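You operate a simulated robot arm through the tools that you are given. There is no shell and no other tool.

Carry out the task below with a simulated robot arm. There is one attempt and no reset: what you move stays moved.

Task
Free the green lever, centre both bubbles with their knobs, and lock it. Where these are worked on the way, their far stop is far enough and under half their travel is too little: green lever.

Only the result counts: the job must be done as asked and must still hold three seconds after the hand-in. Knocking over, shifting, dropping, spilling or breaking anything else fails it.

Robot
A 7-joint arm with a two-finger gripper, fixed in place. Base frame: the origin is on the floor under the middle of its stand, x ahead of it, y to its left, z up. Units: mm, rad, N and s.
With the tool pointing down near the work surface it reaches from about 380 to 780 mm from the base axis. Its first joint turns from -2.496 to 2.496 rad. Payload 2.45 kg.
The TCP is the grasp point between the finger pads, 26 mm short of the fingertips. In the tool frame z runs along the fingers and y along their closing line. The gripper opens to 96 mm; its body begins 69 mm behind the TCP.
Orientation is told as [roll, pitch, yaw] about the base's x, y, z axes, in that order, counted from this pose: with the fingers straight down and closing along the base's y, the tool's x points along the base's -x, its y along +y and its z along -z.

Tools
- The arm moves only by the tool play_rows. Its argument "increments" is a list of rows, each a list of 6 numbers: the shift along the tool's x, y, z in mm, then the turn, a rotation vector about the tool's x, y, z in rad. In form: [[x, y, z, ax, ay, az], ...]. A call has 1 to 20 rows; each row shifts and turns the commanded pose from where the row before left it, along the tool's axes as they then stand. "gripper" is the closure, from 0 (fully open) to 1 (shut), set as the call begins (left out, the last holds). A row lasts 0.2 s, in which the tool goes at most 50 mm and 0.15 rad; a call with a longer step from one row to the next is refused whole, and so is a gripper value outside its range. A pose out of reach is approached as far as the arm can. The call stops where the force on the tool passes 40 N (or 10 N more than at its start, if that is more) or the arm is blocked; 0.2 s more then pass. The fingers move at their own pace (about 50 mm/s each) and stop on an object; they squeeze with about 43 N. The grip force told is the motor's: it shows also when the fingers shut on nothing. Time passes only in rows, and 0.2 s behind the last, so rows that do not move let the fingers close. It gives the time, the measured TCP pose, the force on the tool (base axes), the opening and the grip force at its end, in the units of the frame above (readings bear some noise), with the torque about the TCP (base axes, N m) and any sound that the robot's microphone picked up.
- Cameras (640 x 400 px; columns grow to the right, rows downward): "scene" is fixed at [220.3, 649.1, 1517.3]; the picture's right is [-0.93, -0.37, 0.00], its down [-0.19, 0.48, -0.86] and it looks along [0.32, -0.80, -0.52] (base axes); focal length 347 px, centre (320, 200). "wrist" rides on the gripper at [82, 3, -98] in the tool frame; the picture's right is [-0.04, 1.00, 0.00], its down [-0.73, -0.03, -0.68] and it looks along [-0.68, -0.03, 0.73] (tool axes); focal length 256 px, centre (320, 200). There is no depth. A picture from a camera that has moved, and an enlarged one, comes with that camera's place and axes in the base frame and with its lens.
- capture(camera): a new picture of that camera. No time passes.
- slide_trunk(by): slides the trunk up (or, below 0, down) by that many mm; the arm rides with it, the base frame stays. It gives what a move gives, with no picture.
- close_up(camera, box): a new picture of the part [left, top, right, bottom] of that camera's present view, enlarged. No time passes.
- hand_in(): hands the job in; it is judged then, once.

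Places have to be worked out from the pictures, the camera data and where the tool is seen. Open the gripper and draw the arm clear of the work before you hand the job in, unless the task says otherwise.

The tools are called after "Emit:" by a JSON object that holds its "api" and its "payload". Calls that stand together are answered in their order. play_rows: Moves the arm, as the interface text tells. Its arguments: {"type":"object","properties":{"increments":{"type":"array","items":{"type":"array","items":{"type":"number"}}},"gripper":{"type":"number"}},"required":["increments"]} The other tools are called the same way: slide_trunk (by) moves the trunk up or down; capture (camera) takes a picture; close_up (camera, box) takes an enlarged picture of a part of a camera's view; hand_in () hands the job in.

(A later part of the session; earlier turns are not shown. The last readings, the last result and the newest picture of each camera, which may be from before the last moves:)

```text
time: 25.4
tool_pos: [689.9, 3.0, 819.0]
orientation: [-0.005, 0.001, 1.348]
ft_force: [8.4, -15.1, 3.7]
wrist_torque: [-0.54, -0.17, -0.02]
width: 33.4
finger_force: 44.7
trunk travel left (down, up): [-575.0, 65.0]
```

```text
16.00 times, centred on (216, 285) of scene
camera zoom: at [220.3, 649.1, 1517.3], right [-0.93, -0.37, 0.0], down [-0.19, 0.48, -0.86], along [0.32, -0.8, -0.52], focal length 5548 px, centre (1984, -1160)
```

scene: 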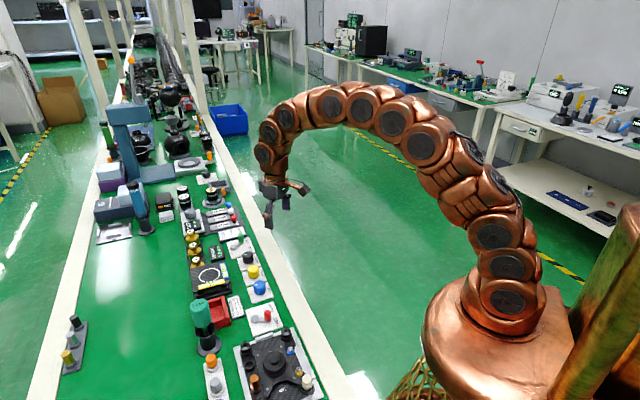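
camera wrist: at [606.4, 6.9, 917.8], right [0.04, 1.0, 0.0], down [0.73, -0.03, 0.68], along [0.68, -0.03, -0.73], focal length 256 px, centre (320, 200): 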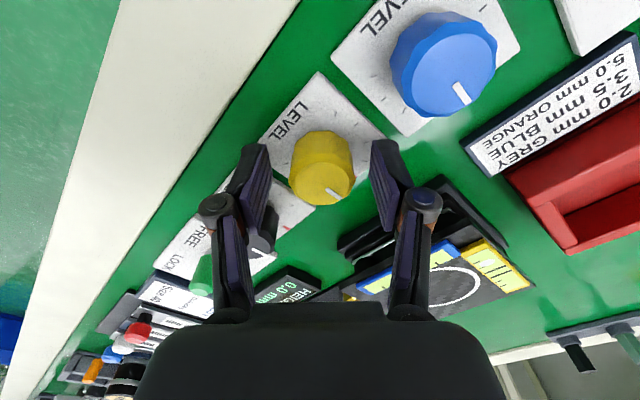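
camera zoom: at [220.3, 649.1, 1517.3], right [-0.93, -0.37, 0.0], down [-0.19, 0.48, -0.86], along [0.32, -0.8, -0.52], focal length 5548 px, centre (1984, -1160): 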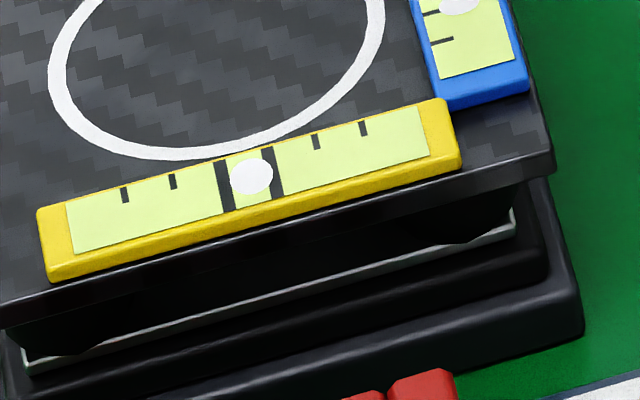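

The yellow bubble is now nearly between its lines. I zoom further to measure the residual.

Emit:
{"api": "close_up", "payload": {"camera": "scene", "box": [209, 278, 221, 287]}}

Emit:
{"api": "close_up", "payload": {"camera": "scene", "box": [222, 264, 236, 282]}}

```text
16.00 times, centred on (215, 282) of scene
camera zoom: at [220.3, 649.1, 1517.3], right [-0.93, -0.37, 0.0], down [-0.19, 0.48, -0.86], along [0.32, -0.8, -0.52], focal length 5548 px, centre (2000, -1120)
```

zoom: 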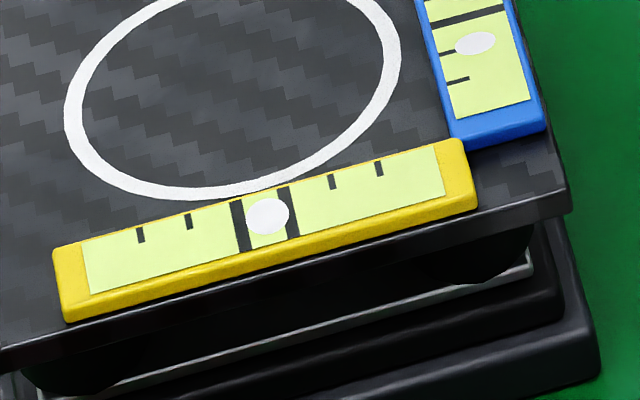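

```text
16.00 times, centred on (229, 273) of scene
camera zoom: at [220.3, 649.1, 1517.3], right [-0.93, -0.37, 0.0], down [-0.19, 0.48, -0.86], along [0.32, -0.8, -0.52], focal length 5548 px, centre (1776, -968)
```

zoom: 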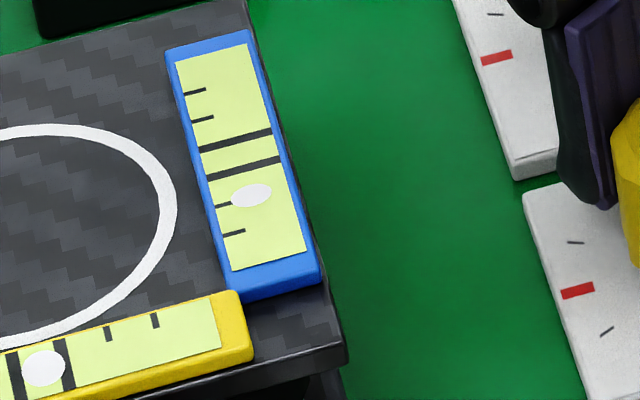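

The yellow bubble is about 3 px (≈0.045 rad) short of centre. I turn that last bit while relieving the small side load on the knob.

Emit:
{"api": "play_rows", "payload": {"increments": [[0.6, -0.5, 0, 0, 0, -0.025], [0.6, -0.5, 0, 0, 0, -0.025], [0, 0, 0, 0, 0, 0], [0, 0, 0, 0, 0, 0]]}}

Emit:
{"api": "close_up", "payload": {"camera": "scene", "box": [209, 278, 221, 287]}}

```text
time: 26.4
tool_pos: [689.7, 3.1, 819.5]
orientation: [-0.004, 0.002, 1.397]
ft_force: [0.6, -10.3, 0.6]
wrist_torque: [-0.13, 0.09, 0.01]
width: 33.6
finger_force: 45.2
trunk travel left (down, up): [-575.0, 65.0]
```

```text
16.00 times, centred on (215, 282) of scene
camera zoom: at [220.3, 649.1, 1517.3], right [-0.93, -0.37, 0.0], down [-0.19, 0.48, -0.86], along [0.32, -0.8, -0.52], focal length 5548 px, centre (2000, -1120)
```

zoom: 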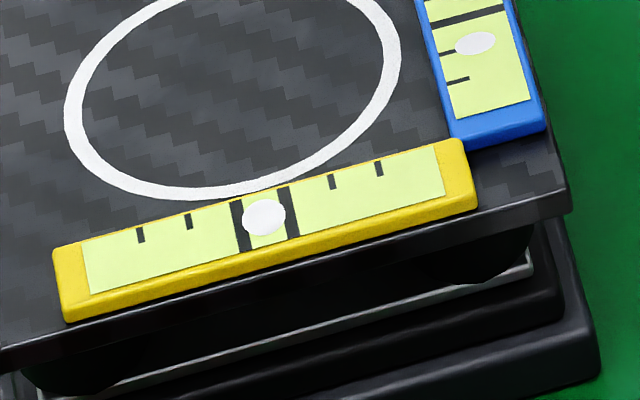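

The yellow bubble now sits centred between its lines within about 1 px. I open the fingers part way to release the knob and check that it stays.

Emit:
{"api": "play_rows", "payload": {"increments": [[0, 0, 0, 0, 0, 0], [0, 0, 0, 0, 0, 0], [0, 0, 0, 0, 0, 0]], "gripper": 0.45}}

Emit:
{"api": "play_rows", "payload": {"increments": [[0, 0, -15, 0, 0, 0], [0, 0, -20, 0, 0, 0], [0, 0, -20, 0, 0, 0], [0, 0, -20, 0, 0, 0], [0, 0, 0, 0, 0, 0]]}}

Emit:
{"api": "close_up", "payload": {"camera": "scene", "box": [209, 278, 221, 287]}}

Emit:
{"api": "capture", "payload": {"camera": "wrist"}}

```text
time: 27.2
tool_pos: [689.4, 2.3, 818.9]
orientation: [-0.005, 0.003, 1.396]
ft_force: [-0.2, 1.2, 0.6]
wrist_torque: [0.02, 0.0, 0.0]
width: 53.0
finger_force: 0.0
trunk travel left (down, up): [-575.0, 65.0]
```

```text
time: 28.4
tool_pos: [688.4, 3.8, 895.0]
orientation: [-0.006, 0.0, 1.396]
ft_force: [0.1, -0.1, -0.6]
wrist_torque: [0.02, 0.03, -0.01]
width: 53.1
finger_force: 0.1
trunk travel left (down, up): [-575.0, 65.0]
```

```text
16.00 times, centred on (215, 282) of scene
camera zoom: at [220.3, 649.1, 1517.3], right [-0.93, -0.37, 0.0], down [-0.19, 0.48, -0.86], along [0.32, -0.8, -0.52], focal length 5548 px, centre (2000, -1120)
```

zoom: 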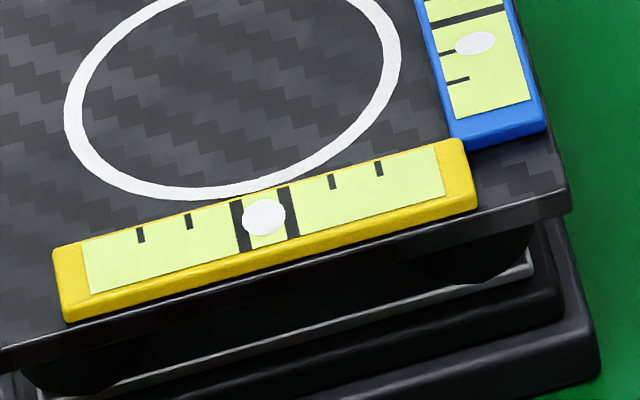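

```text
taken
camera wrist: at [670.6, -75.6, 993.6], right [-0.98, 0.21, 0.0], down [0.15, 0.72, 0.68], along [0.15, 0.66, -0.74], focal length 256 px, centre (320, 200)
```

wrist: 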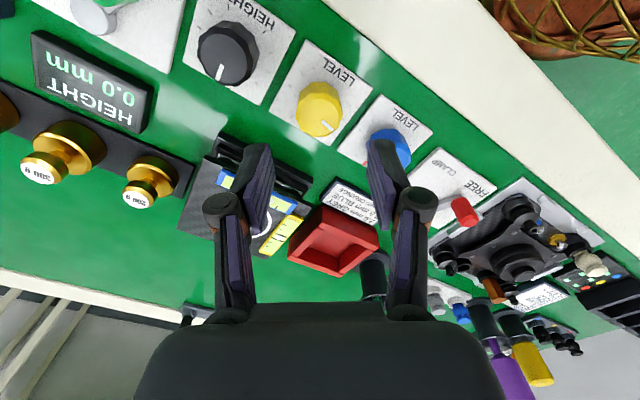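

The yellow vial stays centred after release. I now turn the hand back to zero yaw and move over the blue knob at about (640,54).

Emit:
{"api": "play_rows", "payload": {"increments": [[0, 0, 0, 0, 0, 0.14], [0, 0, 0, 0, 0, 0.14], [0, 0, 0, 0, 0, 0.14], [0, 0, 0, 0, 0, 0.14], [0, 0, 0, 0, 0, 0.14], [0, 0, 0, 0, 0, 0.14], [0, 0, 0, 0, 0, 0.14], [0, 0, 0, 0, 0, 0.14], [0, 0, 0, 0, 0, 0.14], [0, 0, 0, 0, 0, 0.136], [16, 16.5, 0, 0, 0, 0], [16, 16.5, 0, 0, 0, 0], [16, 16.5, 0, 0, 0, 0], [0, 0, 0, 0, 0, 0]]}}

Emit:
{"api": "close_up", "payload": {"camera": "wrist", "box": [260, 60, 400, 165]}}

Emit:
{"api": "capture", "payload": {"camera": "wrist"}}

```text
time: 31.4
tool_pos: [642.2, 52.0, 895.1]
orientation: [0.0, -0.006, -0.001]
ft_force: [-0.4, -0.2, 1.1]
wrist_torque: [0.01, 0.01, 0.03]
width: 53.0
finger_force: 0.0
trunk travel left (down, up): [-575.0, 65.0]
```

```text
3.81 times, centred on (330, 112) of wrist
camera zoom: at [559.4, 56.5, 993.4], right [0.04, 1.0, 0.0], down [0.73, -0.03, 0.68], along [0.68, -0.03, -0.73], focal length 975 px, centre (282, 533)
```

zoom: 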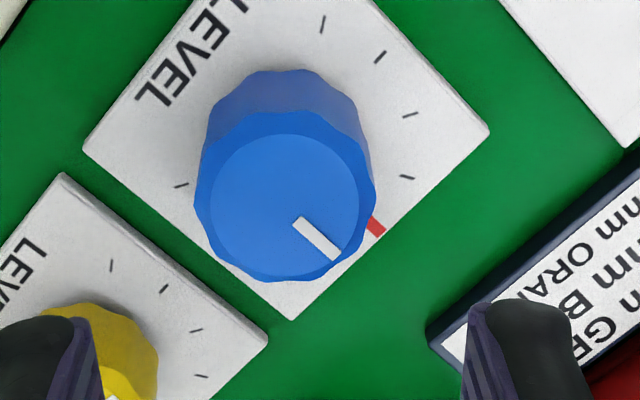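

```text
taken
camera wrist: at [559.4, 56.5, 993.4], right [0.04, 1.0, 0.0], down [0.73, -0.03, 0.68], along [0.68, -0.03, -0.73], focal length 256 px, centre (320, 200)
```

wrist: 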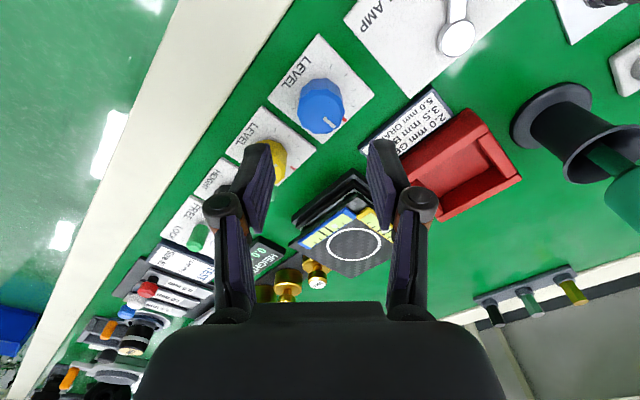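

The blue knob's centre works out at (640.3,53.2). I correct by about 2 mm and descend to the same height as before.

Emit:
{"api": "play_rows", "payload": {"increments": [[1.9, 1.2, 0, 0, 0, 0], [0, 0, 15, 0, 0, 0], [0, 0, 15, 0, 0, 0], [0, 0, 15, 0, 0, 0], [0, 0, 15, 0, 0, 0], [0, 0, 16, 0, 0, 0], [0, 0, 0, 0, 0, 0]], "gripper": 0.42}}

Emit:
{"api": "capture", "payload": {"camera": "wrist"}}

Emit:
{"api": "close_up", "payload": {"camera": "scene", "box": [205, 256, 253, 292]}}

```text
time: 33.0
tool_pos: [638.1, 51.4, 817.7]
orientation: [-0.003, -0.003, 0.0]
ft_force: [-0.8, -1.4, -0.3]
wrist_torque: [0.03, 0.01, -0.01]
width: 55.8
finger_force: 0.2
trunk travel left (down, up): [-575.0, 65.0]
```

```text
taken
camera wrist: at [557.1, 56.6, 916.2], right [0.04, 1.0, 0.0], down [0.73, -0.03, 0.68], along [0.68, -0.03, -0.73], focal length 256 px, centre (320, 200)
```

wrist: 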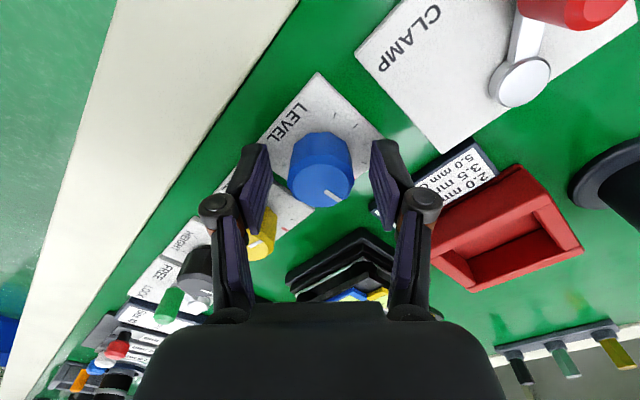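

```text
11.11 times, centred on (229, 274) of scene
camera zoom: at [220.3, 649.1, 1517.3], right [-0.93, -0.37, 0.0], down [-0.19, 0.48, -0.86], along [0.32, -0.8, -0.52], focal length 3853 px, centre (1331, -622)
```

zoom: 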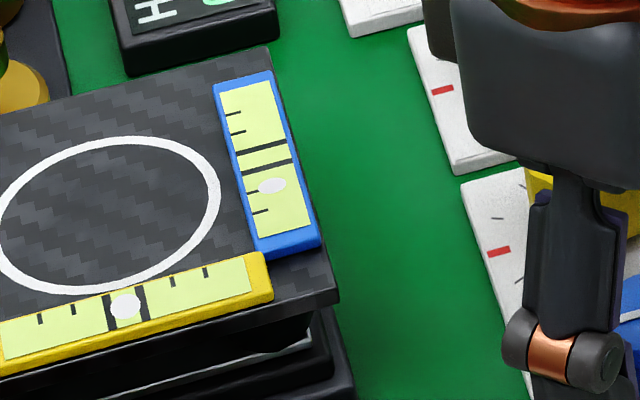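

The blue knob is between the fingers and both vials can still be seen. I close on it.

Emit:
{"api": "play_rows", "payload": {"increments": [[0, 0, 0, 0, 0, 0], [0, 0, 0, 0, 0, 0], [0, 0, 0, 0, 0, 0], [0, 0, 0, 0, 0, 0]], "gripper": 1}}

Emit:
{"api": "close_up", "payload": {"camera": "wrist", "box": [220, 100, 420, 250]}}

```text
time: 34.0
tool_pos: [639.1, 52.8, 817.0]
orientation: [-0.002, -0.005, 0.004]
ft_force: [-0.5, 3.1, -1.0]
wrist_torque: [0.09, 0.0, -0.01]
width: 33.5
finger_force: 45.3
trunk travel left (down, up): [-575.0, 65.0]
```

```text
2.67 times, centred on (320, 175) of wrist
camera zoom: at [557.1, 57.0, 916.5], right [0.04, 1.0, 0.0], down [0.73, -0.03, 0.68], along [0.68, -0.03, -0.73], focal length 683 px, centre (320, 267)
```

zoom: 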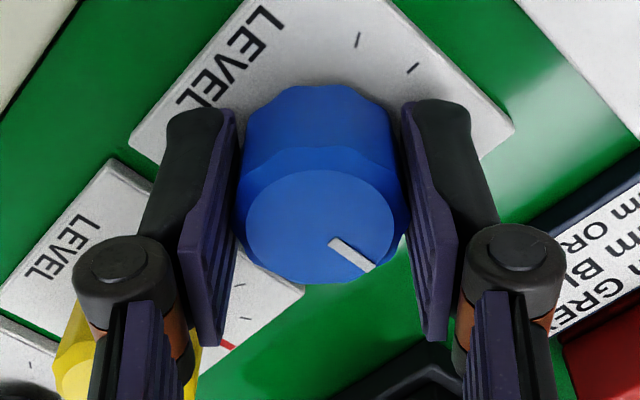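

The blue knob is held with little side load. I turn it a trial 0.3 rad counter-clockwise from above and watch the blue bubble.

Emit:
{"api": "play_rows", "payload": {"increments": [[0, 0, 0, 0, 0, -0.1], [0, 0, 0, 0, 0, -0.1], [0, 0, 0, 0, 0, -0.1], [0, 0, 0, 0, 0, 0], [0, 0, 0, 0, 0, 0]]}}

Emit:
{"api": "close_up", "payload": {"camera": "scene", "box": [222, 264, 236, 282]}}

```text
time: 35.2
tool_pos: [639.6, 53.1, 818.6]
orientation: [-0.005, -0.003, 0.303]
ft_force: [-1.5, 0.7, -1.7]
wrist_torque: [0.01, -0.01, 0.03]
width: 33.7
finger_force: 45.0
trunk travel left (down, up): [-575.0, 65.0]
```

```text
16.00 times, centred on (229, 273) of scene
camera zoom: at [220.3, 649.1, 1517.3], right [-0.93, -0.37, 0.0], down [-0.19, 0.48, -0.86], along [0.32, -0.8, -0.52], focal length 5548 px, centre (1776, -968)
```

zoom: 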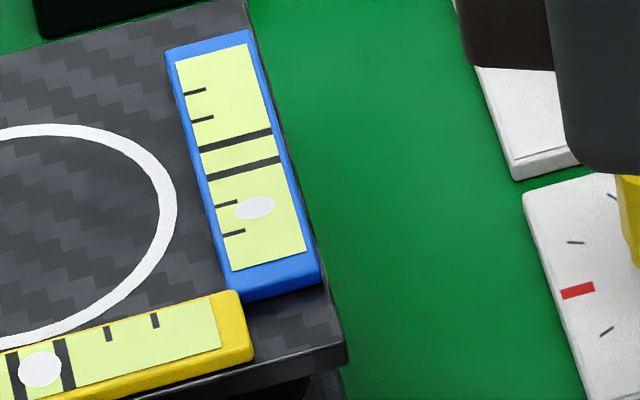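

Counter-clockwise moved the blue bubble further out by about 13 px. I turn clockwise, about 1.1 rad for now.

Emit:
{"api": "play_rows", "payload": {"increments": [[0, 0, 0, 0, 0, 0.1], [0, 0, 0, 0, 0, 0.1], [0, 0, 0, 0, 0, 0.1], [0, 0, 0, 0, 0, 0.1], [0, 0, 0, 0, 0, 0.1], [0, 0, 0, 0, 0, 0.1], [0, 0, 0, 0, 0, 0.1], [0, 0, 0, 0, 0, 0.1], [0, 0, 0, 0, 0, 0.1], [0, 0, 0, 0, 0, 0.1], [0, 0, 0, 0, 0, 0.1], [0, 0, 0, 0, 0, 0], [0, 0, 0, 0, 0, 0]]}}

Emit:
{"api": "close_up", "payload": {"camera": "scene", "box": [222, 264, 236, 282]}}

Emit:
{"api": "close_up", "payload": {"camera": "wrist", "box": [220, 100, 420, 250]}}

```text
time: 38.0
tool_pos: [638.2, 55.6, 817.8]
orientation: [0.002, -0.007, -0.799]
ft_force: [-4.8, 5.2, -1.7]
wrist_torque: [0.21, 0.08, 0.02]
width: 33.5
finger_force: 44.9
trunk travel left (down, up): [-575.0, 65.0]
```

```text
16.00 times, centred on (229, 273) of scene
camera zoom: at [220.3, 649.1, 1517.3], right [-0.93, -0.37, 0.0], down [-0.19, 0.48, -0.86], along [0.32, -0.8, -0.52], focal length 5548 px, centre (1776, -968)
```

zoom: 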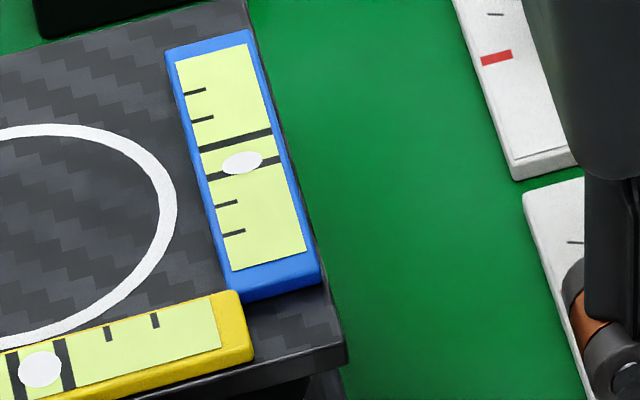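

```text
2.67 times, centred on (320, 175) of wrist
camera zoom: at [584.4, 115.1, 916.4], right [0.74, 0.67, 0.0], down [0.49, -0.54, 0.68], along [0.46, -0.51, -0.73], focal length 683 px, centre (320, 267)
```

zoom: 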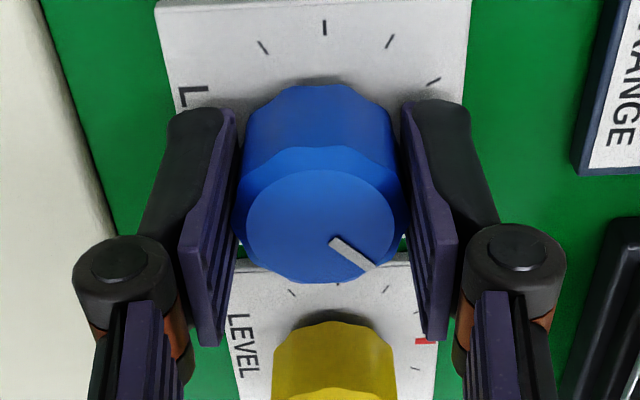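

The blue bubble is now close, with about 8 px left of roughly 42 px per rad. I turn about 0.19 rad more clockwise and look again, with the wrist view as well.

Emit:
{"api": "play_rows", "payload": {"increments": [[0, 0, 0, 0, 0, 0.1], [0, 0, 0, 0, 0, 0.09], [0, 0, 0, 0, 0, 0], [0, 0, 0, 0, 0, 0]]}}

Emit:
{"api": "close_up", "payload": {"camera": "scene", "box": [222, 264, 236, 282]}}

Emit:
{"api": "capture", "payload": {"camera": "wrist"}}

```text
time: 39.0
tool_pos: [638.8, 53.9, 818.2]
orientation: [0.005, -0.005, -0.988]
ft_force: [0.7, 9.9, 0.6]
wrist_torque: [0.02, -0.06, 0.0]
width: 33.6
finger_force: 45.2
trunk travel left (down, up): [-575.0, 65.0]
```

```text
16.00 times, centred on (229, 273) of scene
camera zoom: at [220.3, 649.1, 1517.3], right [-0.93, -0.37, 0.0], down [-0.19, 0.48, -0.86], along [0.32, -0.8, -0.52], focal length 5548 px, centre (1776, -968)
```

zoom: 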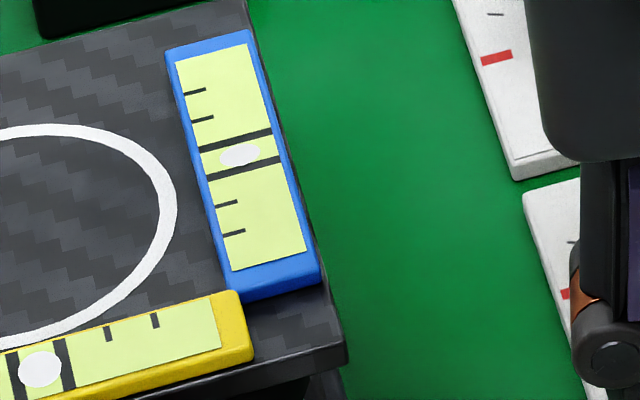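

```text
taken
camera wrist: at [596.9, 124.4, 916.4], right [0.86, 0.52, 0.0], down [0.38, -0.63, 0.68], along [0.35, -0.58, -0.73], focal length 256 px, centre (320, 200)
```

wrist: 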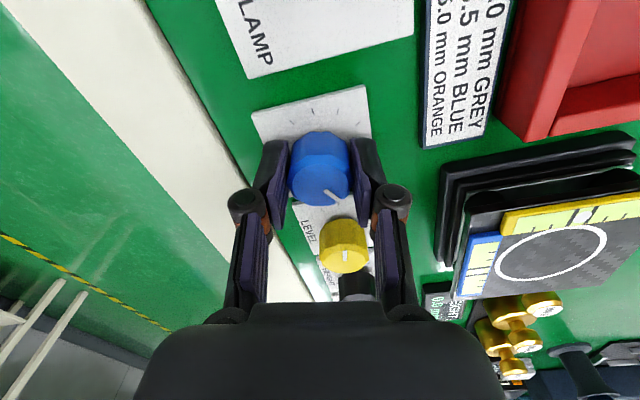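

Both vials show in this wrist view too, from another side, so I enlarge it to check for parallax.

Emit:
{"api": "close_up", "payload": {"camera": "wrist", "box": [455, 225, 515, 305]}}

Emit:
{"api": "close_up", "payload": {"camera": "wrist", "box": [490, 185, 640, 260]}}

Emit:
{"api": "close_up", "payload": {"camera": "scene", "box": [209, 278, 221, 287]}}

```text
5.00 times, centred on (485, 265) of wrist
camera zoom: at [596.9, 124.4, 916.4], right [0.86, 0.52, 0.0], down [0.38, -0.63, 0.68], along [0.35, -0.58, -0.73], focal length 1280 px, centre (-505, -125)
```

zoom: 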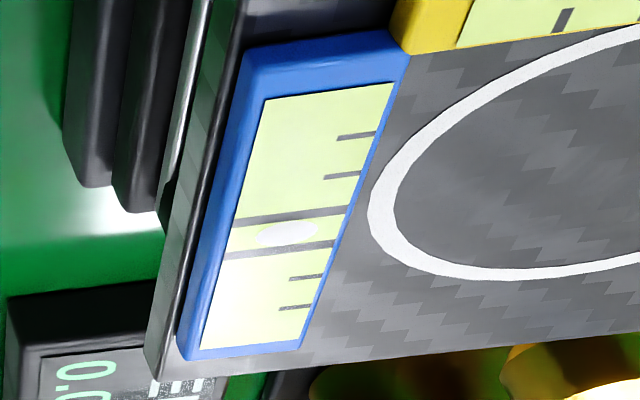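

```text
4.27 times, centred on (565, 222) of wrist
camera zoom: at [596.9, 124.4, 916.4], right [0.86, 0.52, 0.0], down [0.38, -0.63, 0.68], along [0.35, -0.58, -0.73], focal length 1092 px, centre (-725, 104)
```

zoom: 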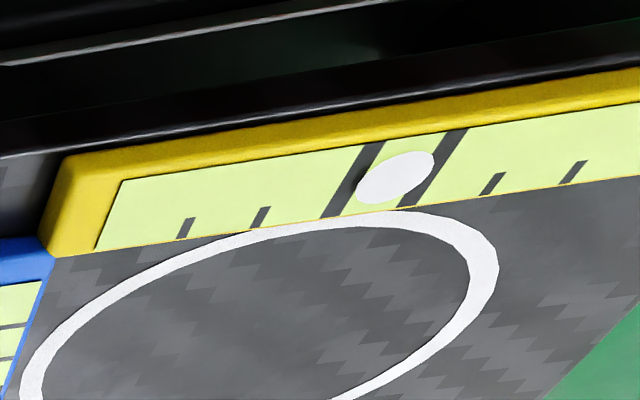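

```text
16.00 times, centred on (215, 282) of scene
camera zoom: at [220.3, 649.1, 1517.3], right [-0.93, -0.37, 0.0], down [-0.19, 0.48, -0.86], along [0.32, -0.8, -0.52], focal length 5548 px, centre (2000, -1120)
```

zoom: 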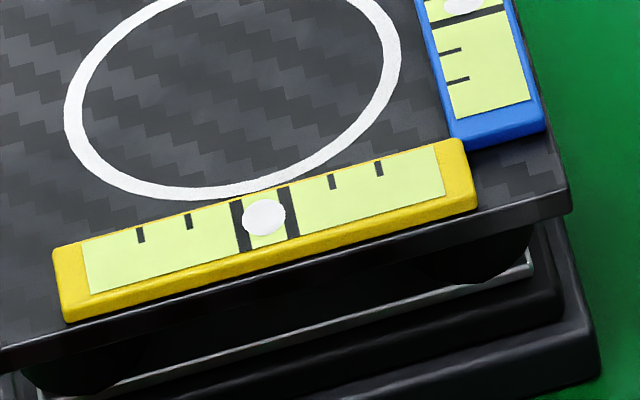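

The yellow vial agrees from both sides. I zoom in more on the blue bubble from the wrist to judge it exactly.

Emit:
{"api": "close_up", "payload": {"camera": "wrist", "box": [470, 260, 500, 279]}}

Emit:
{"api": "close_up", "payload": {"camera": "wrist", "box": [565, 205, 605, 230]}}

Emit:
{"api": "close_up", "payload": {"camera": "scene", "box": [220, 264, 240, 276]}}

```text
16.00 times, centred on (485, 270) of wrist
camera zoom: at [596.9, 124.4, 916.4], right [0.86, 0.52, 0.0], down [0.38, -0.63, 0.68], along [0.35, -0.58, -0.73], focal length 4096 px, centre (-2320, -912)
```

zoom: 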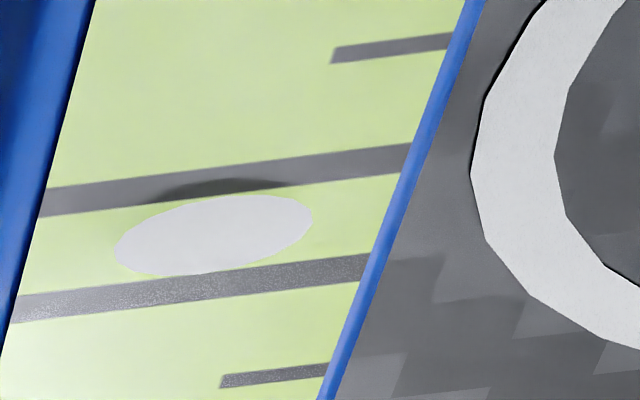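

```text
16.00 times, centred on (585, 218) of wrist
camera zoom: at [596.9, 124.4, 916.4], right [0.86, 0.52, 0.0], down [0.38, -0.63, 0.68], along [0.35, -0.58, -0.73], focal length 4096 px, centre (-3920, -80)
```

zoom: 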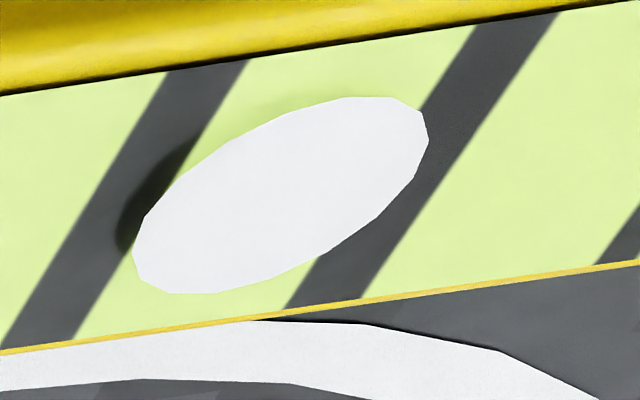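

```text
16.00 times, centred on (230, 270) of scene
camera zoom: at [220.3, 649.1, 1517.3], right [-0.93, -0.37, 0.0], down [-0.19, 0.48, -0.86], along [0.32, -0.8, -0.52], focal length 5548 px, centre (1760, -920)
```

zoom: 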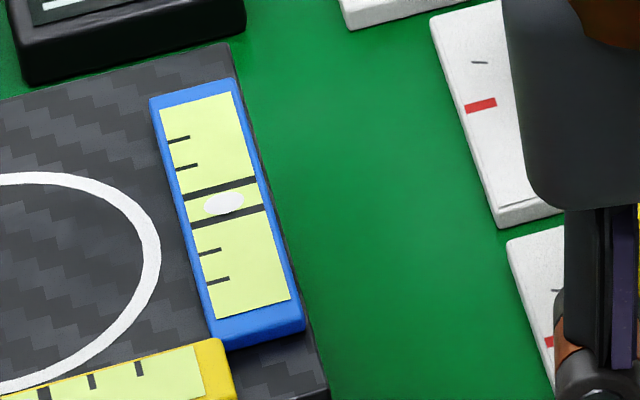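

Allowing for the bubble floating about 0.4 mm above the marks, the yellow is centred and the blue is about 0.4 mm short. I turn 0.035 rad more clockwise, easing the side load.

Emit:
{"api": "play_rows", "payload": {"increments": [[0.5, 0.3, 0, 0, 0, 0.035], [0, 0, 0, 0, 0, 0], [0, 0, 0, 0, 0, 0], [0, 0, 0, 0, 0, 0]]}}

Emit:
{"api": "close_up", "payload": {"camera": "scene", "box": [222, 264, 236, 282]}}

Emit:
{"api": "close_up", "payload": {"camera": "wrist", "box": [470, 260, 500, 279]}}

```text
time: 40.0
tool_pos: [640.1, 53.6, 816.7]
orientation: [0.002, -0.005, -1.025]
ft_force: [1.6, 5.8, 0.3]
wrist_torque: [0.1, -0.03, 0.0]
width: 33.4
finger_force: 45.1
trunk travel left (down, up): [-575.0, 65.0]
```

```text
16.00 times, centred on (229, 273) of scene
camera zoom: at [220.3, 649.1, 1517.3], right [-0.93, -0.37, 0.0], down [-0.19, 0.48, -0.86], along [0.32, -0.8, -0.52], focal length 5548 px, centre (1776, -968)
```

zoom: 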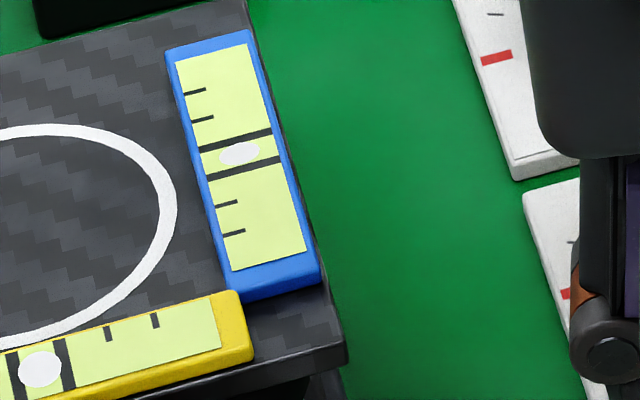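

```text
16.00 times, centred on (485, 270) of wrist
camera zoom: at [599.5, 125.9, 916.4], right [0.87, 0.49, 0.0], down [0.35, -0.64, 0.68], along [0.33, -0.6, -0.73], focal length 4096 px, centre (-2320, -912)
```

zoom: 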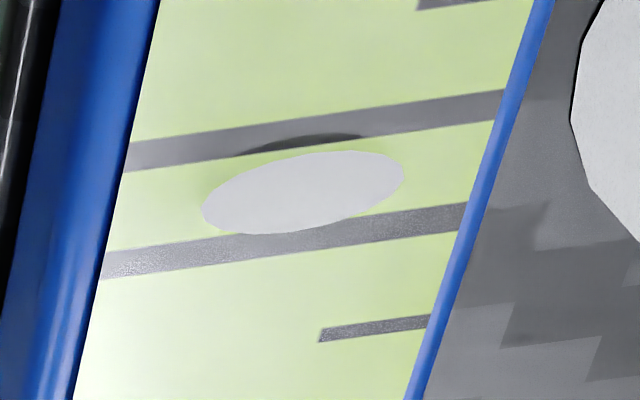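

The blue bubble now works out to be centred within about 0.1 mm. I release the knob, rise, and check both vials again.

Emit:
{"api": "play_rows", "payload": {"increments": [[0, 0, 0, 0, 0, 0], [0, 0, 0, 0, 0, 0], [0, 0, 0, 0, 0, 0]], "gripper": 0.45}}

Emit:
{"api": "play_rows", "payload": {"increments": [[0, 0, -15, 0, 0, 0], [0, 0, -20, 0, 0, 0], [0, 0, -20, 0, 0, 0], [0, 0, -20, 0, 0, 0], [0, 0, -20, 0, 0, 0], [0, 0, 0, 0, 0, 0]]}}

Emit:
{"api": "close_up", "payload": {"camera": "scene", "box": [210, 264, 238, 285]}}

Emit:
{"api": "capture", "payload": {"camera": "wrist"}}

```text
time: 40.8
tool_pos: [640.0, 52.8, 818.3]
orientation: [0.001, -0.007, -1.025]
ft_force: [-1.1, -0.2, -0.5]
wrist_torque: [-0.01, 0.0, 0.01]
width: 52.7
finger_force: 0.1
trunk travel left (down, up): [-575.0, 65.0]
```

```text
time: 42.2
tool_pos: [639.0, 54.9, 912.4]
orientation: [0.003, -0.003, -1.025]
ft_force: [-0.3, -0.1, -0.5]
wrist_torque: [0.02, -0.03, -0.01]
width: 53.0
finger_force: 0.0
trunk travel left (down, up): [-575.0, 65.0]
```

```text
16.00 times, centred on (224, 274) of scene
camera zoom: at [220.3, 649.1, 1517.3], right [-0.93, -0.37, 0.0], down [-0.19, 0.48, -0.86], along [0.32, -0.8, -0.52], focal length 5548 px, centre (1856, -992)
```

zoom: 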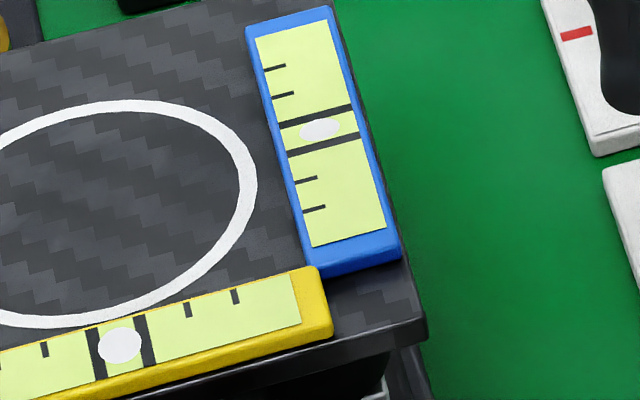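

```text
taken
camera wrist: at [598.5, 126.1, 1010.8], right [0.87, 0.49, 0.0], down [0.35, -0.64, 0.68], along [0.33, -0.6, -0.73], focal length 256 px, centre (320, 200)
```

wrist: 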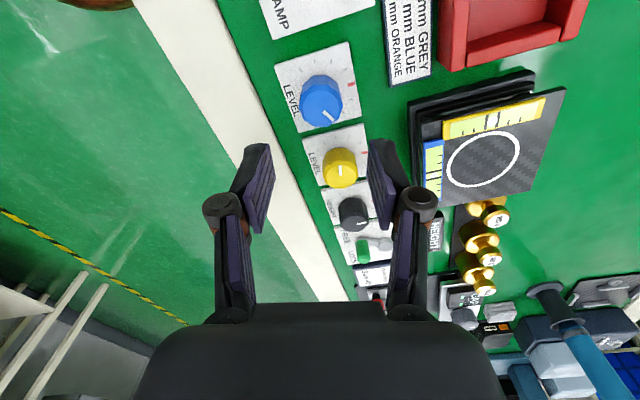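

Both stay centred after release. I take one more check from this steeper wrist view.

Emit:
{"api": "close_up", "payload": {"camera": "wrist", "box": [420, 90, 560, 195]}}

Emit:
{"api": "close_up", "payload": {"camera": "wrist", "box": [420, 145, 450, 175]}}

Emit:
{"api": "close_up", "payload": {"camera": "wrist", "box": [475, 105, 515, 135]}}

```text
3.81 times, centred on (490, 142) of wrist
camera zoom: at [598.5, 126.1, 1010.8], right [0.87, 0.49, 0.0], down [0.35, -0.64, 0.68], along [0.33, -0.6, -0.73], focal length 975 px, centre (-328, 419)
```

zoom: 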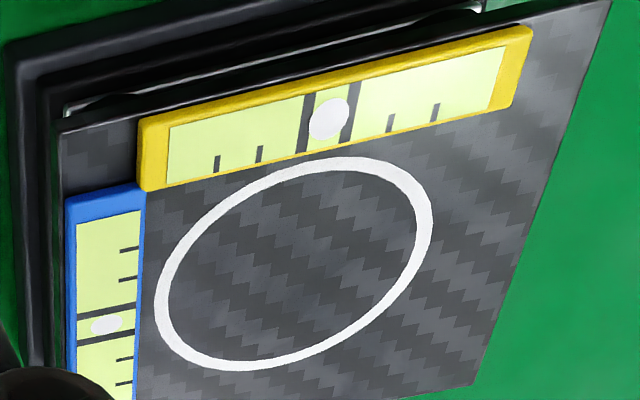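

```text
13.33 times, centred on (435, 160) of wrist
camera zoom: at [598.5, 126.1, 1010.8], right [0.87, 0.49, 0.0], down [0.35, -0.64, 0.68], along [0.33, -0.6, -0.73], focal length 3413 px, centre (-1213, 733)
```

zoom: 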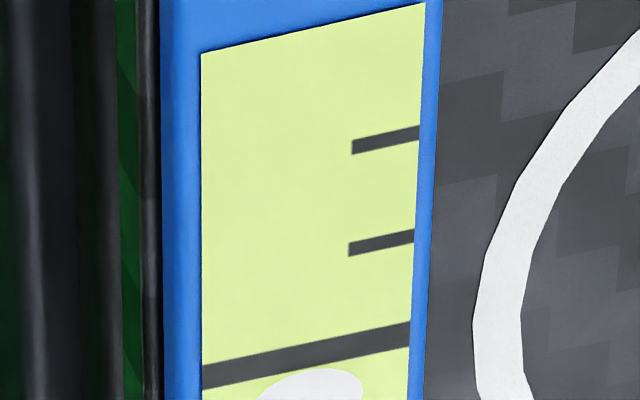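

```text
13.33 times, centred on (495, 120) of wrist
camera zoom: at [598.5, 126.1, 1010.8], right [0.87, 0.49, 0.0], down [0.35, -0.64, 0.68], along [0.33, -0.6, -0.73], focal length 3413 px, centre (-2013, 1267)
```

zoom: 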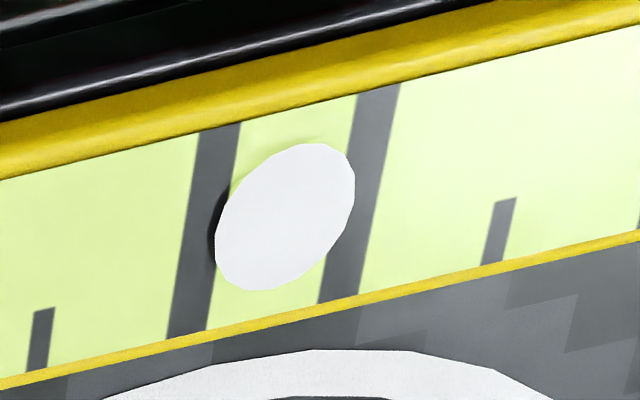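

Both vials are centred. I now turn and tilt the hand back to the lever-grasp orientation while staying high over free space.

Emit:
{"api": "play_rows", "payload": {"increments": [[0, 0, -10, 0, 0, -0.1472], [0, 0, -10, 0, 0, -0.1472], [0, 0, 0, 0, 0, -0.1472], [0, 0, 0, 0, 0, -0.1472], [0, 0, 0, 0, 0, -0.1472], [0, 0, 0, 0, 0, -0.1472], [0, 0, 0, 0, 0, -0.1472], [0, 0, 0, 0, 0, -0.1472], [0, 0, 0, 0, 0, -0.1472], [0, 0, 0, 0, -0.15, 0], [0, 0, 0, 0, -0.15, 0], [0, 0, 0, 0, -0.15, 0], [0, 0, 0, 0, 0, 0]], "gripper": 0.54}}

```text
time: 45.0
tool_pos: [639.5, 53.8, 933.7]
orientation: [-0.005, -0.456, 0.302]
ft_force: [-0.5, -0.8, 0.1]
wrist_torque: [-0.02, -0.05, 0.0]
width: 44.1
finger_force: 0.1
trunk travel left (down, up): [-575.0, 65.0]
```

The orientation is right. I move to the pre-grasp point for the lever handle at FREE, which I take at about (783,-91.5).

Emit:
{"api": "play_rows", "payload": {"increments": [[-5.9, -30.2, 12.25, 0, 0, 0], [-5.9, -30.2, 12.25, 0, 0, 0], [-5.9, -30.2, 12.25, 0, 0, 0], [-5.9, -30.2, 12.25, 0, 0, 0], [-5.9, -30.2, 12.25, 0, 0, 0], [-5.9, -30.2, 12.25, 0, 0, 0], [0, 0, 0, 0, 0, 0]]}}

Emit:
{"api": "capture", "payload": {"camera": "wrist"}}

Emit:
{"api": "close_up", "payload": {"camera": "wrist", "box": [260, 60, 380, 150]}}

```text
time: 46.6
tool_pos: [754.3, -100.6, 883.6]
orientation: [-0.004, -0.453, 0.303]
ft_force: [-0.5, 0.2, 0.2]
wrist_torque: [0.0, -0.02, -0.01]
width: 44.4
finger_force: 0.1
trunk travel left (down, up): [-575.0, 65.0]
```

```text
taken
camera wrist: at [642.1, -131.2, 936.2], right [-0.26, 0.97, 0.01], down [0.35, 0.08, 0.93], along [0.9, 0.25, -0.36], focal length 256 px, centre (320, 200)
```

wrist: 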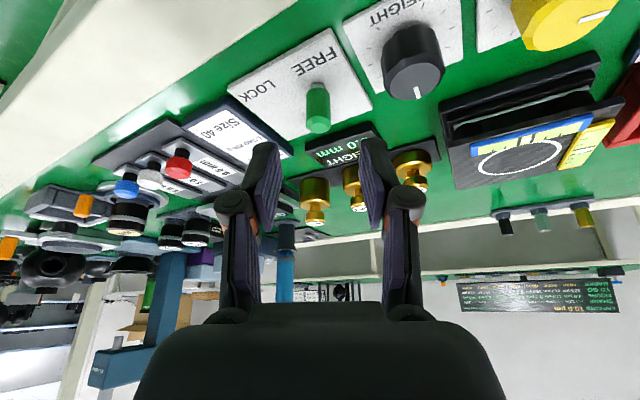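

```text
4.44 times, centred on (320, 105) of wrist
camera zoom: at [642.1, -131.2, 936.2], right [-0.26, 0.97, 0.01], down [0.35, 0.08, 0.93], along [0.9, 0.25, -0.36], focal length 1138 px, centre (320, 622)
```

zoom: 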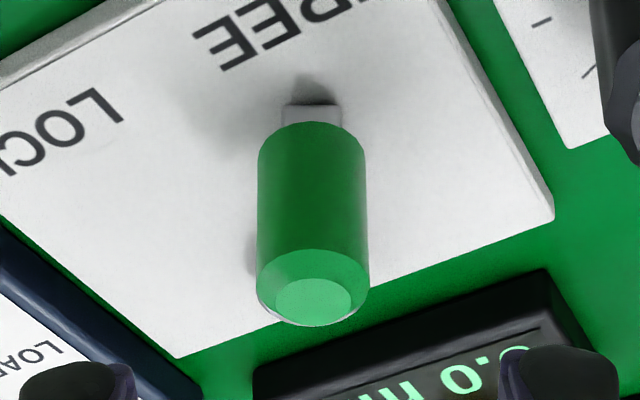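

The handle is about 1.2 mm to the -y side of the tool axis. I correct that and advance 68 mm to straddle it.

Emit:
{"api": "play_rows", "payload": {"increments": [[0, -1.2, 8, 0, 0, 0], [0, 0, 15, 0, 0, 0], [0, 0, 15, 0, 0, 0], [0, 0, 15, 0, 0, 0], [0, 0, 15, 0, 0, 0], [0, 0, 0, 0, 0, 0]]}}

Emit:
{"api": "capture", "payload": {"camera": "wrist"}}

Emit:
{"api": "close_up", "payload": {"camera": "scene", "box": [220, 210, 280, 255]}}

```text
time: 48.0
tool_pos: [782.4, -92.2, 822.0]
orientation: [-0.004, -0.454, 0.302]
ft_force: [0.1, -0.2, -0.7]
wrist_torque: [0.01, -0.01, 0.03]
width: 44.0
finger_force: 0.1
trunk travel left (down, up): [-575.0, 65.0]
```

```text
taken
camera wrist: at [670.1, -124.4, 875.2], right [-0.26, 0.97, 0.01], down [0.35, 0.08, 0.93], along [0.9, 0.25, -0.36], focal length 256 px, centre (320, 200)
```

wrist: 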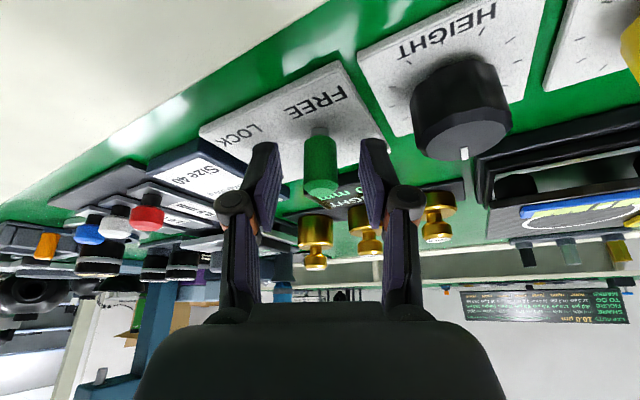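

```text
8.89 times, centred on (250, 232) of scene
camera zoom: at [220.3, 649.1, 1517.3], right [-0.93, -0.37, 0.0], down [-0.19, 0.48, -0.86], along [0.32, -0.8, -0.52], focal length 3082 px, centre (942, -89)
```

zoom: 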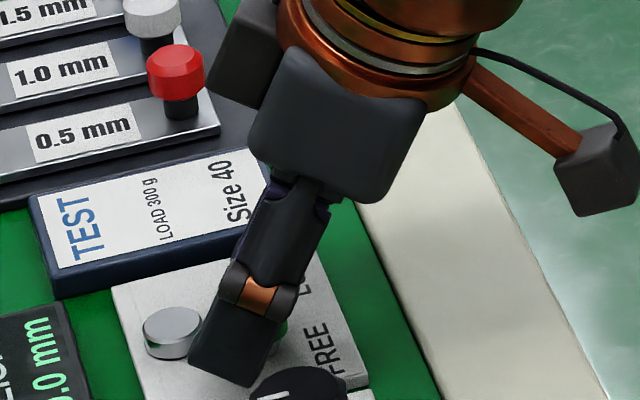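

The handle is centred between the fingers, with no load. I close on it.

Emit:
{"api": "play_rows", "payload": {"increments": [[0, 0, 0, 0, 0, 0], [0, 0, 0, 0, 0, 0], [0, 0, 0, 0, 0, 0], [0, 0, 0, 0, 0, 0]], "gripper": 1}}

```text
time: 49.0
tool_pos: [782.6, -94.4, 820.8]
orientation: [-0.005, -0.455, 0.301]
ft_force: [-1.6, 0.2, -0.2]
wrist_torque: [0.0, 0.03, 0.01]
width: 17.4
finger_force: 42.7
trunk travel left (down, up): [-575.0, 65.0]
```

The grip is good. I swing the lever back along the arc towards LOCK, the first half in small steps.

Emit:
{"api": "play_rows", "payload": {"increments": [[-0.1, -3.3, 0.05, 0, 0, 0], [-0.1, -3.3, 0.05, 0, 0, 0], [-0.6, -3.2, 0.3, 0, 0, 0], [-0.6, -3.2, 0.3, 0, 0, 0], [-1.1, -3.0, 0.5, 0, 0, 0], [-1.1, -3.0, 0.5, 0, 0, 0], [0, 0, 0, 0, 0, 0]]}}

Emit:
{"api": "close_up", "payload": {"camera": "scene", "box": [210, 264, 238, 285]}}

```text
time: 50.6
tool_pos: [791.9, -111.7, 822.8]
orientation: [-0.007, -0.455, 0.303]
ft_force: [-2.7, 5.0, -5.3]
wrist_torque: [0.07, 0.38, 0.21]
width: 17.3
finger_force: 43.1
trunk travel left (down, up): [-575.0, 65.0]
```

```text
16.00 times, centred on (224, 274) of scene
camera zoom: at [220.3, 649.1, 1517.3], right [-0.93, -0.37, 0.0], down [-0.19, 0.48, -0.86], along [0.32, -0.8, -0.52], focal length 5548 px, centre (1856, -992)
```

zoom: 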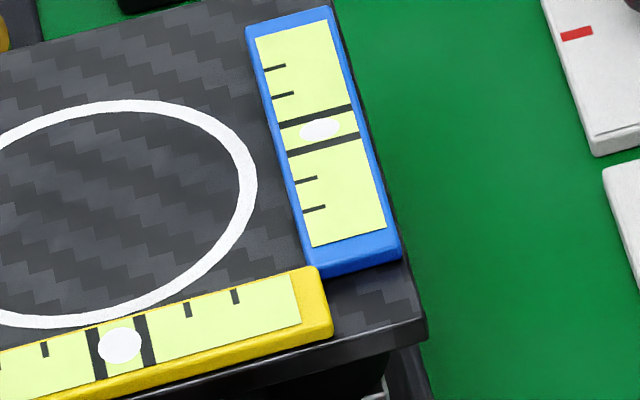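

The lever follows easily and both bubbles stay centred. I do the second half towards LOCK.

Emit:
{"api": "play_rows", "payload": {"increments": [[-1.55, -2.7, 0.75, 0, 0, 0], [-1.55, -2.7, 0.75, 0, 0, 0], [-1.95, -2.3, 0.95, 0, 0, 0], [-1.95, -2.3, 0.95, 0, 0, 0], [-2.25, -1.9, 1.1, 0, 0, 0], [-2.25, -1.9, 1.1, 0, 0, 0], [0, 0, 0, 0, 0, 0]]}}

Emit:
{"api": "capture", "payload": {"camera": "wrist"}}

Emit:
{"api": "close_up", "payload": {"camera": "scene", "box": [220, 210, 280, 255]}}

Emit:
{"api": "close_up", "payload": {"camera": "scene", "box": [210, 264, 238, 285]}}

```text
time: 52.2
tool_pos: [806.4, -117.0, 822.6]
orientation: [-0.003, -0.451, 0.304]
ft_force: [-14.1, 11.9, 3.4]
wrist_torque: [0.05, 1.11, 0.25]
width: 17.3
finger_force: 42.9
trunk travel left (down, up): [-575.0, 65.0]
```

```text
taken
camera wrist: at [695.1, -148.9, 875.9], right [-0.26, 0.96, 0.01], down [0.35, 0.08, 0.93], along [0.9, 0.25, -0.36], focal length 256 px, centre (320, 200)
```

wrist: 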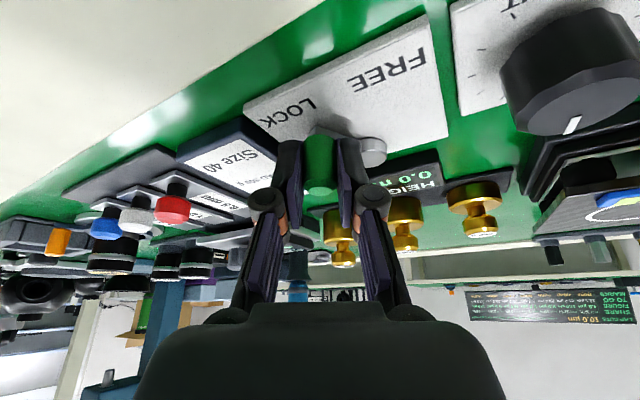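

```text
8.89 times, centred on (250, 232) of scene
camera zoom: at [220.3, 649.1, 1517.3], right [-0.93, -0.37, 0.0], down [-0.19, 0.48, -0.86], along [0.32, -0.8, -0.52], focal length 3082 px, centre (942, -89)
```

zoom: 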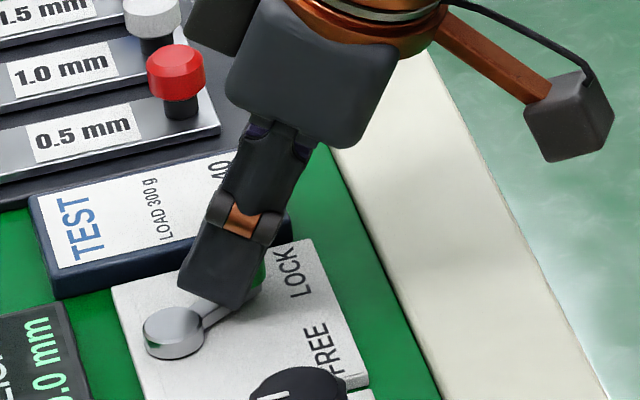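

```text
16.00 times, centred on (224, 274) of scene
camera zoom: at [220.3, 649.1, 1517.3], right [-0.93, -0.37, 0.0], down [-0.19, 0.48, -0.86], along [0.32, -0.8, -0.52], focal length 5548 px, centre (1856, -992)
```

zoom: 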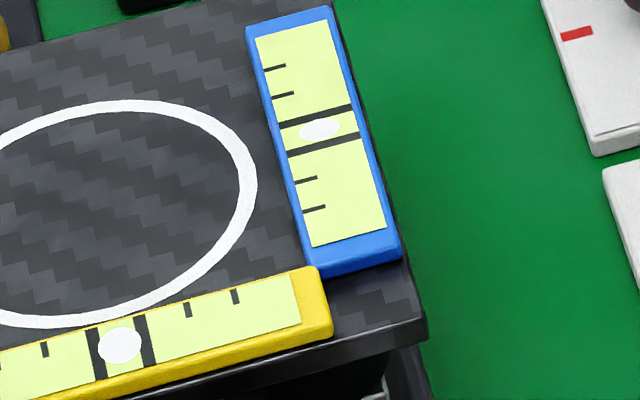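

The lever is within about 2 mm of its original LOCK position. I press on gently along the arc until the stop is felt.

Emit:
{"api": "play_rows", "payload": {"increments": [[-0.9, -0.6, 0.44, 0, 0, 0], [-0.9, -0.6, 0.44, 0, 0, 0], [-0.95, -0.5, 0.46, 0, 0, 0], [-0.95, -0.5, 0.46, 0, 0, 0], [0, 0, 0, 0, 0, 0]]}}

Emit:
{"api": "close_up", "payload": {"camera": "wrist", "box": [240, 60, 440, 210]}}

Emit:
{"api": "close_up", "payload": {"camera": "scene", "box": [210, 264, 238, 285]}}

```text
time: 52.9
tool_pos: [807.6, -118.1, 822.4]
orientation: [0.0, -0.449, 0.302]
ft_force: [-19.0, 7.8, 15.8]
wrist_torque: [0.34, 0.74, 0.08]
width: 17.6
finger_force: 42.9
trunk travel left (down, up): [-575.0, 65.0]
stopped in row 3: the force on the tool passed its limit at 42 N (the readings are from after the stop); the commanded pose is now the measured one
```

```text
2.67 times, centred on (340, 135) of wrist
camera zoom: at [695.8, -149.3, 876.3], right [-0.26, 0.96, 0.02], down [0.36, 0.08, 0.93], along [0.9, 0.25, -0.37], focal length 683 px, centre (267, 373)
```

zoom: 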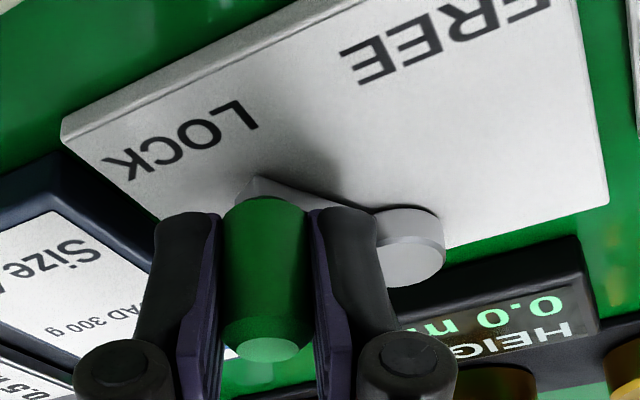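

```text
16.00 times, centred on (224, 274) of scene
camera zoom: at [220.3, 649.1, 1517.3], right [-0.93, -0.37, 0.0], down [-0.19, 0.48, -0.86], along [0.32, -0.8, -0.52], focal length 5548 px, centre (1856, -992)
```

zoom: 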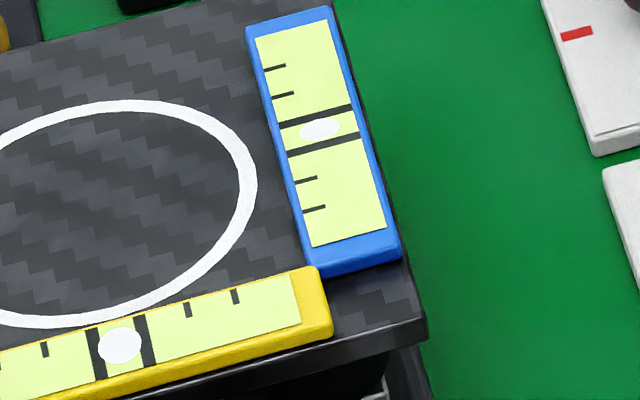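

The force jumped at the original LOCK position, so the lever is at its stop, and both bubbles are still centred. I release it and back out along the tool axis.

Emit:
{"api": "play_rows", "payload": {"increments": [[0, 0, 0, 0, 0, 0], [0, 0, 0, 0, 0, 0], [0, 0, 0, 0, 0, 0]], "gripper": 0.56}}

Emit:
{"api": "play_rows", "payload": {"increments": [[0, 0, -10, 0, 0, 0], [0, 0, -20, 0, 0, 0], [0, 0, -20, 0, 0, 0], [0, 0, -25, 0, 0, 0], [0, 0, -25, 0, 0, 0], [0, 0, -25, 0, 0, 0], [0, 0, -25, 0, 0, 0], [0, 0, 0, 0, 0, 0]]}}

Emit:
{"api": "close_up", "payload": {"camera": "scene", "box": [215, 225, 279, 273]}}

Emit:
{"api": "close_up", "payload": {"camera": "scene", "box": [210, 264, 238, 285]}}

Emit:
{"api": "capture", "payload": {"camera": "wrist"}}

```text
time: 53.7
tool_pos: [808.5, -119.2, 819.6]
orientation: [-0.002, -0.448, 0.302]
ft_force: [0.7, 0.3, 0.3]
wrist_torque: [0.01, -0.02, -0.02]
width: 42.5
finger_force: 0.1
trunk travel left (down, up): [-575.0, 65.0]
```

```text
time: 55.5
tool_pos: [745.8, -137.2, 955.9]
orientation: [-0.004, -0.449, 0.303]
ft_force: [-0.1, 0.0, 0.6]
wrist_torque: [0.01, -0.02, 0.01]
width: 42.2
finger_force: 0.0
trunk travel left (down, up): [-575.0, 65.0]
```

```text
8.33 times, centred on (247, 249) of scene
camera zoom: at [220.3, 649.1, 1517.3], right [-0.93, -0.37, 0.0], down [-0.19, 0.48, -0.86], along [0.32, -0.8, -0.52], focal length 2890 px, centre (928, -208)
```

zoom: 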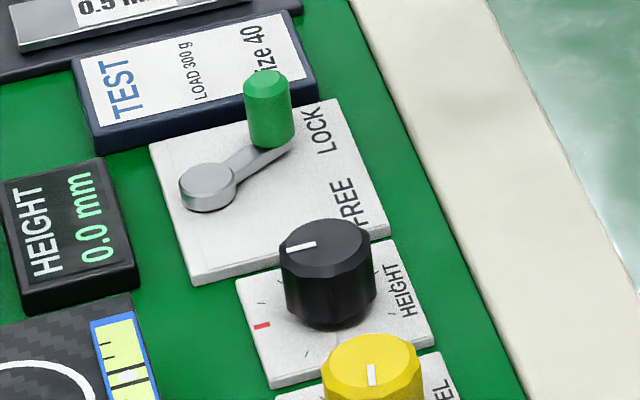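

```text
16.00 times, centred on (224, 274) of scene
camera zoom: at [220.3, 649.1, 1517.3], right [-0.93, -0.37, 0.0], down [-0.19, 0.48, -0.86], along [0.32, -0.8, -0.52], focal length 5548 px, centre (1856, -992)
```

zoom: 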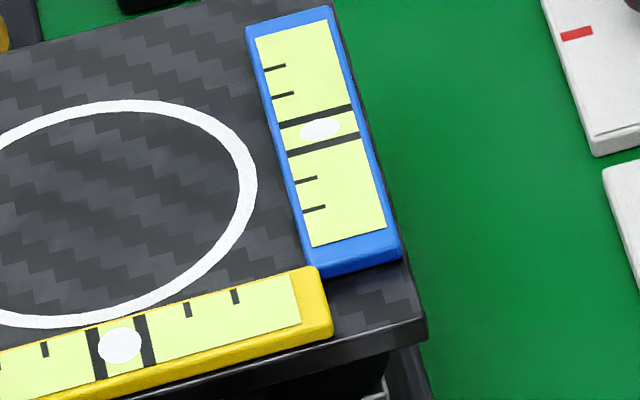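

```text
taken
camera wrist: at [634.5, -168.6, 1009.1], right [-0.26, 0.96, 0.02], down [0.36, 0.08, 0.93], along [0.9, 0.25, -0.37], focal length 256 px, centre (320, 200)
```

wrist: 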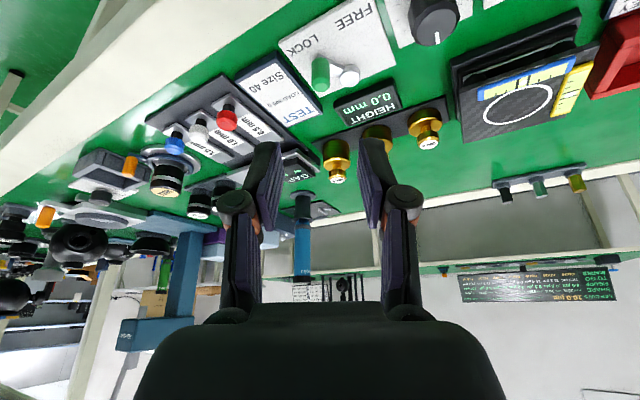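

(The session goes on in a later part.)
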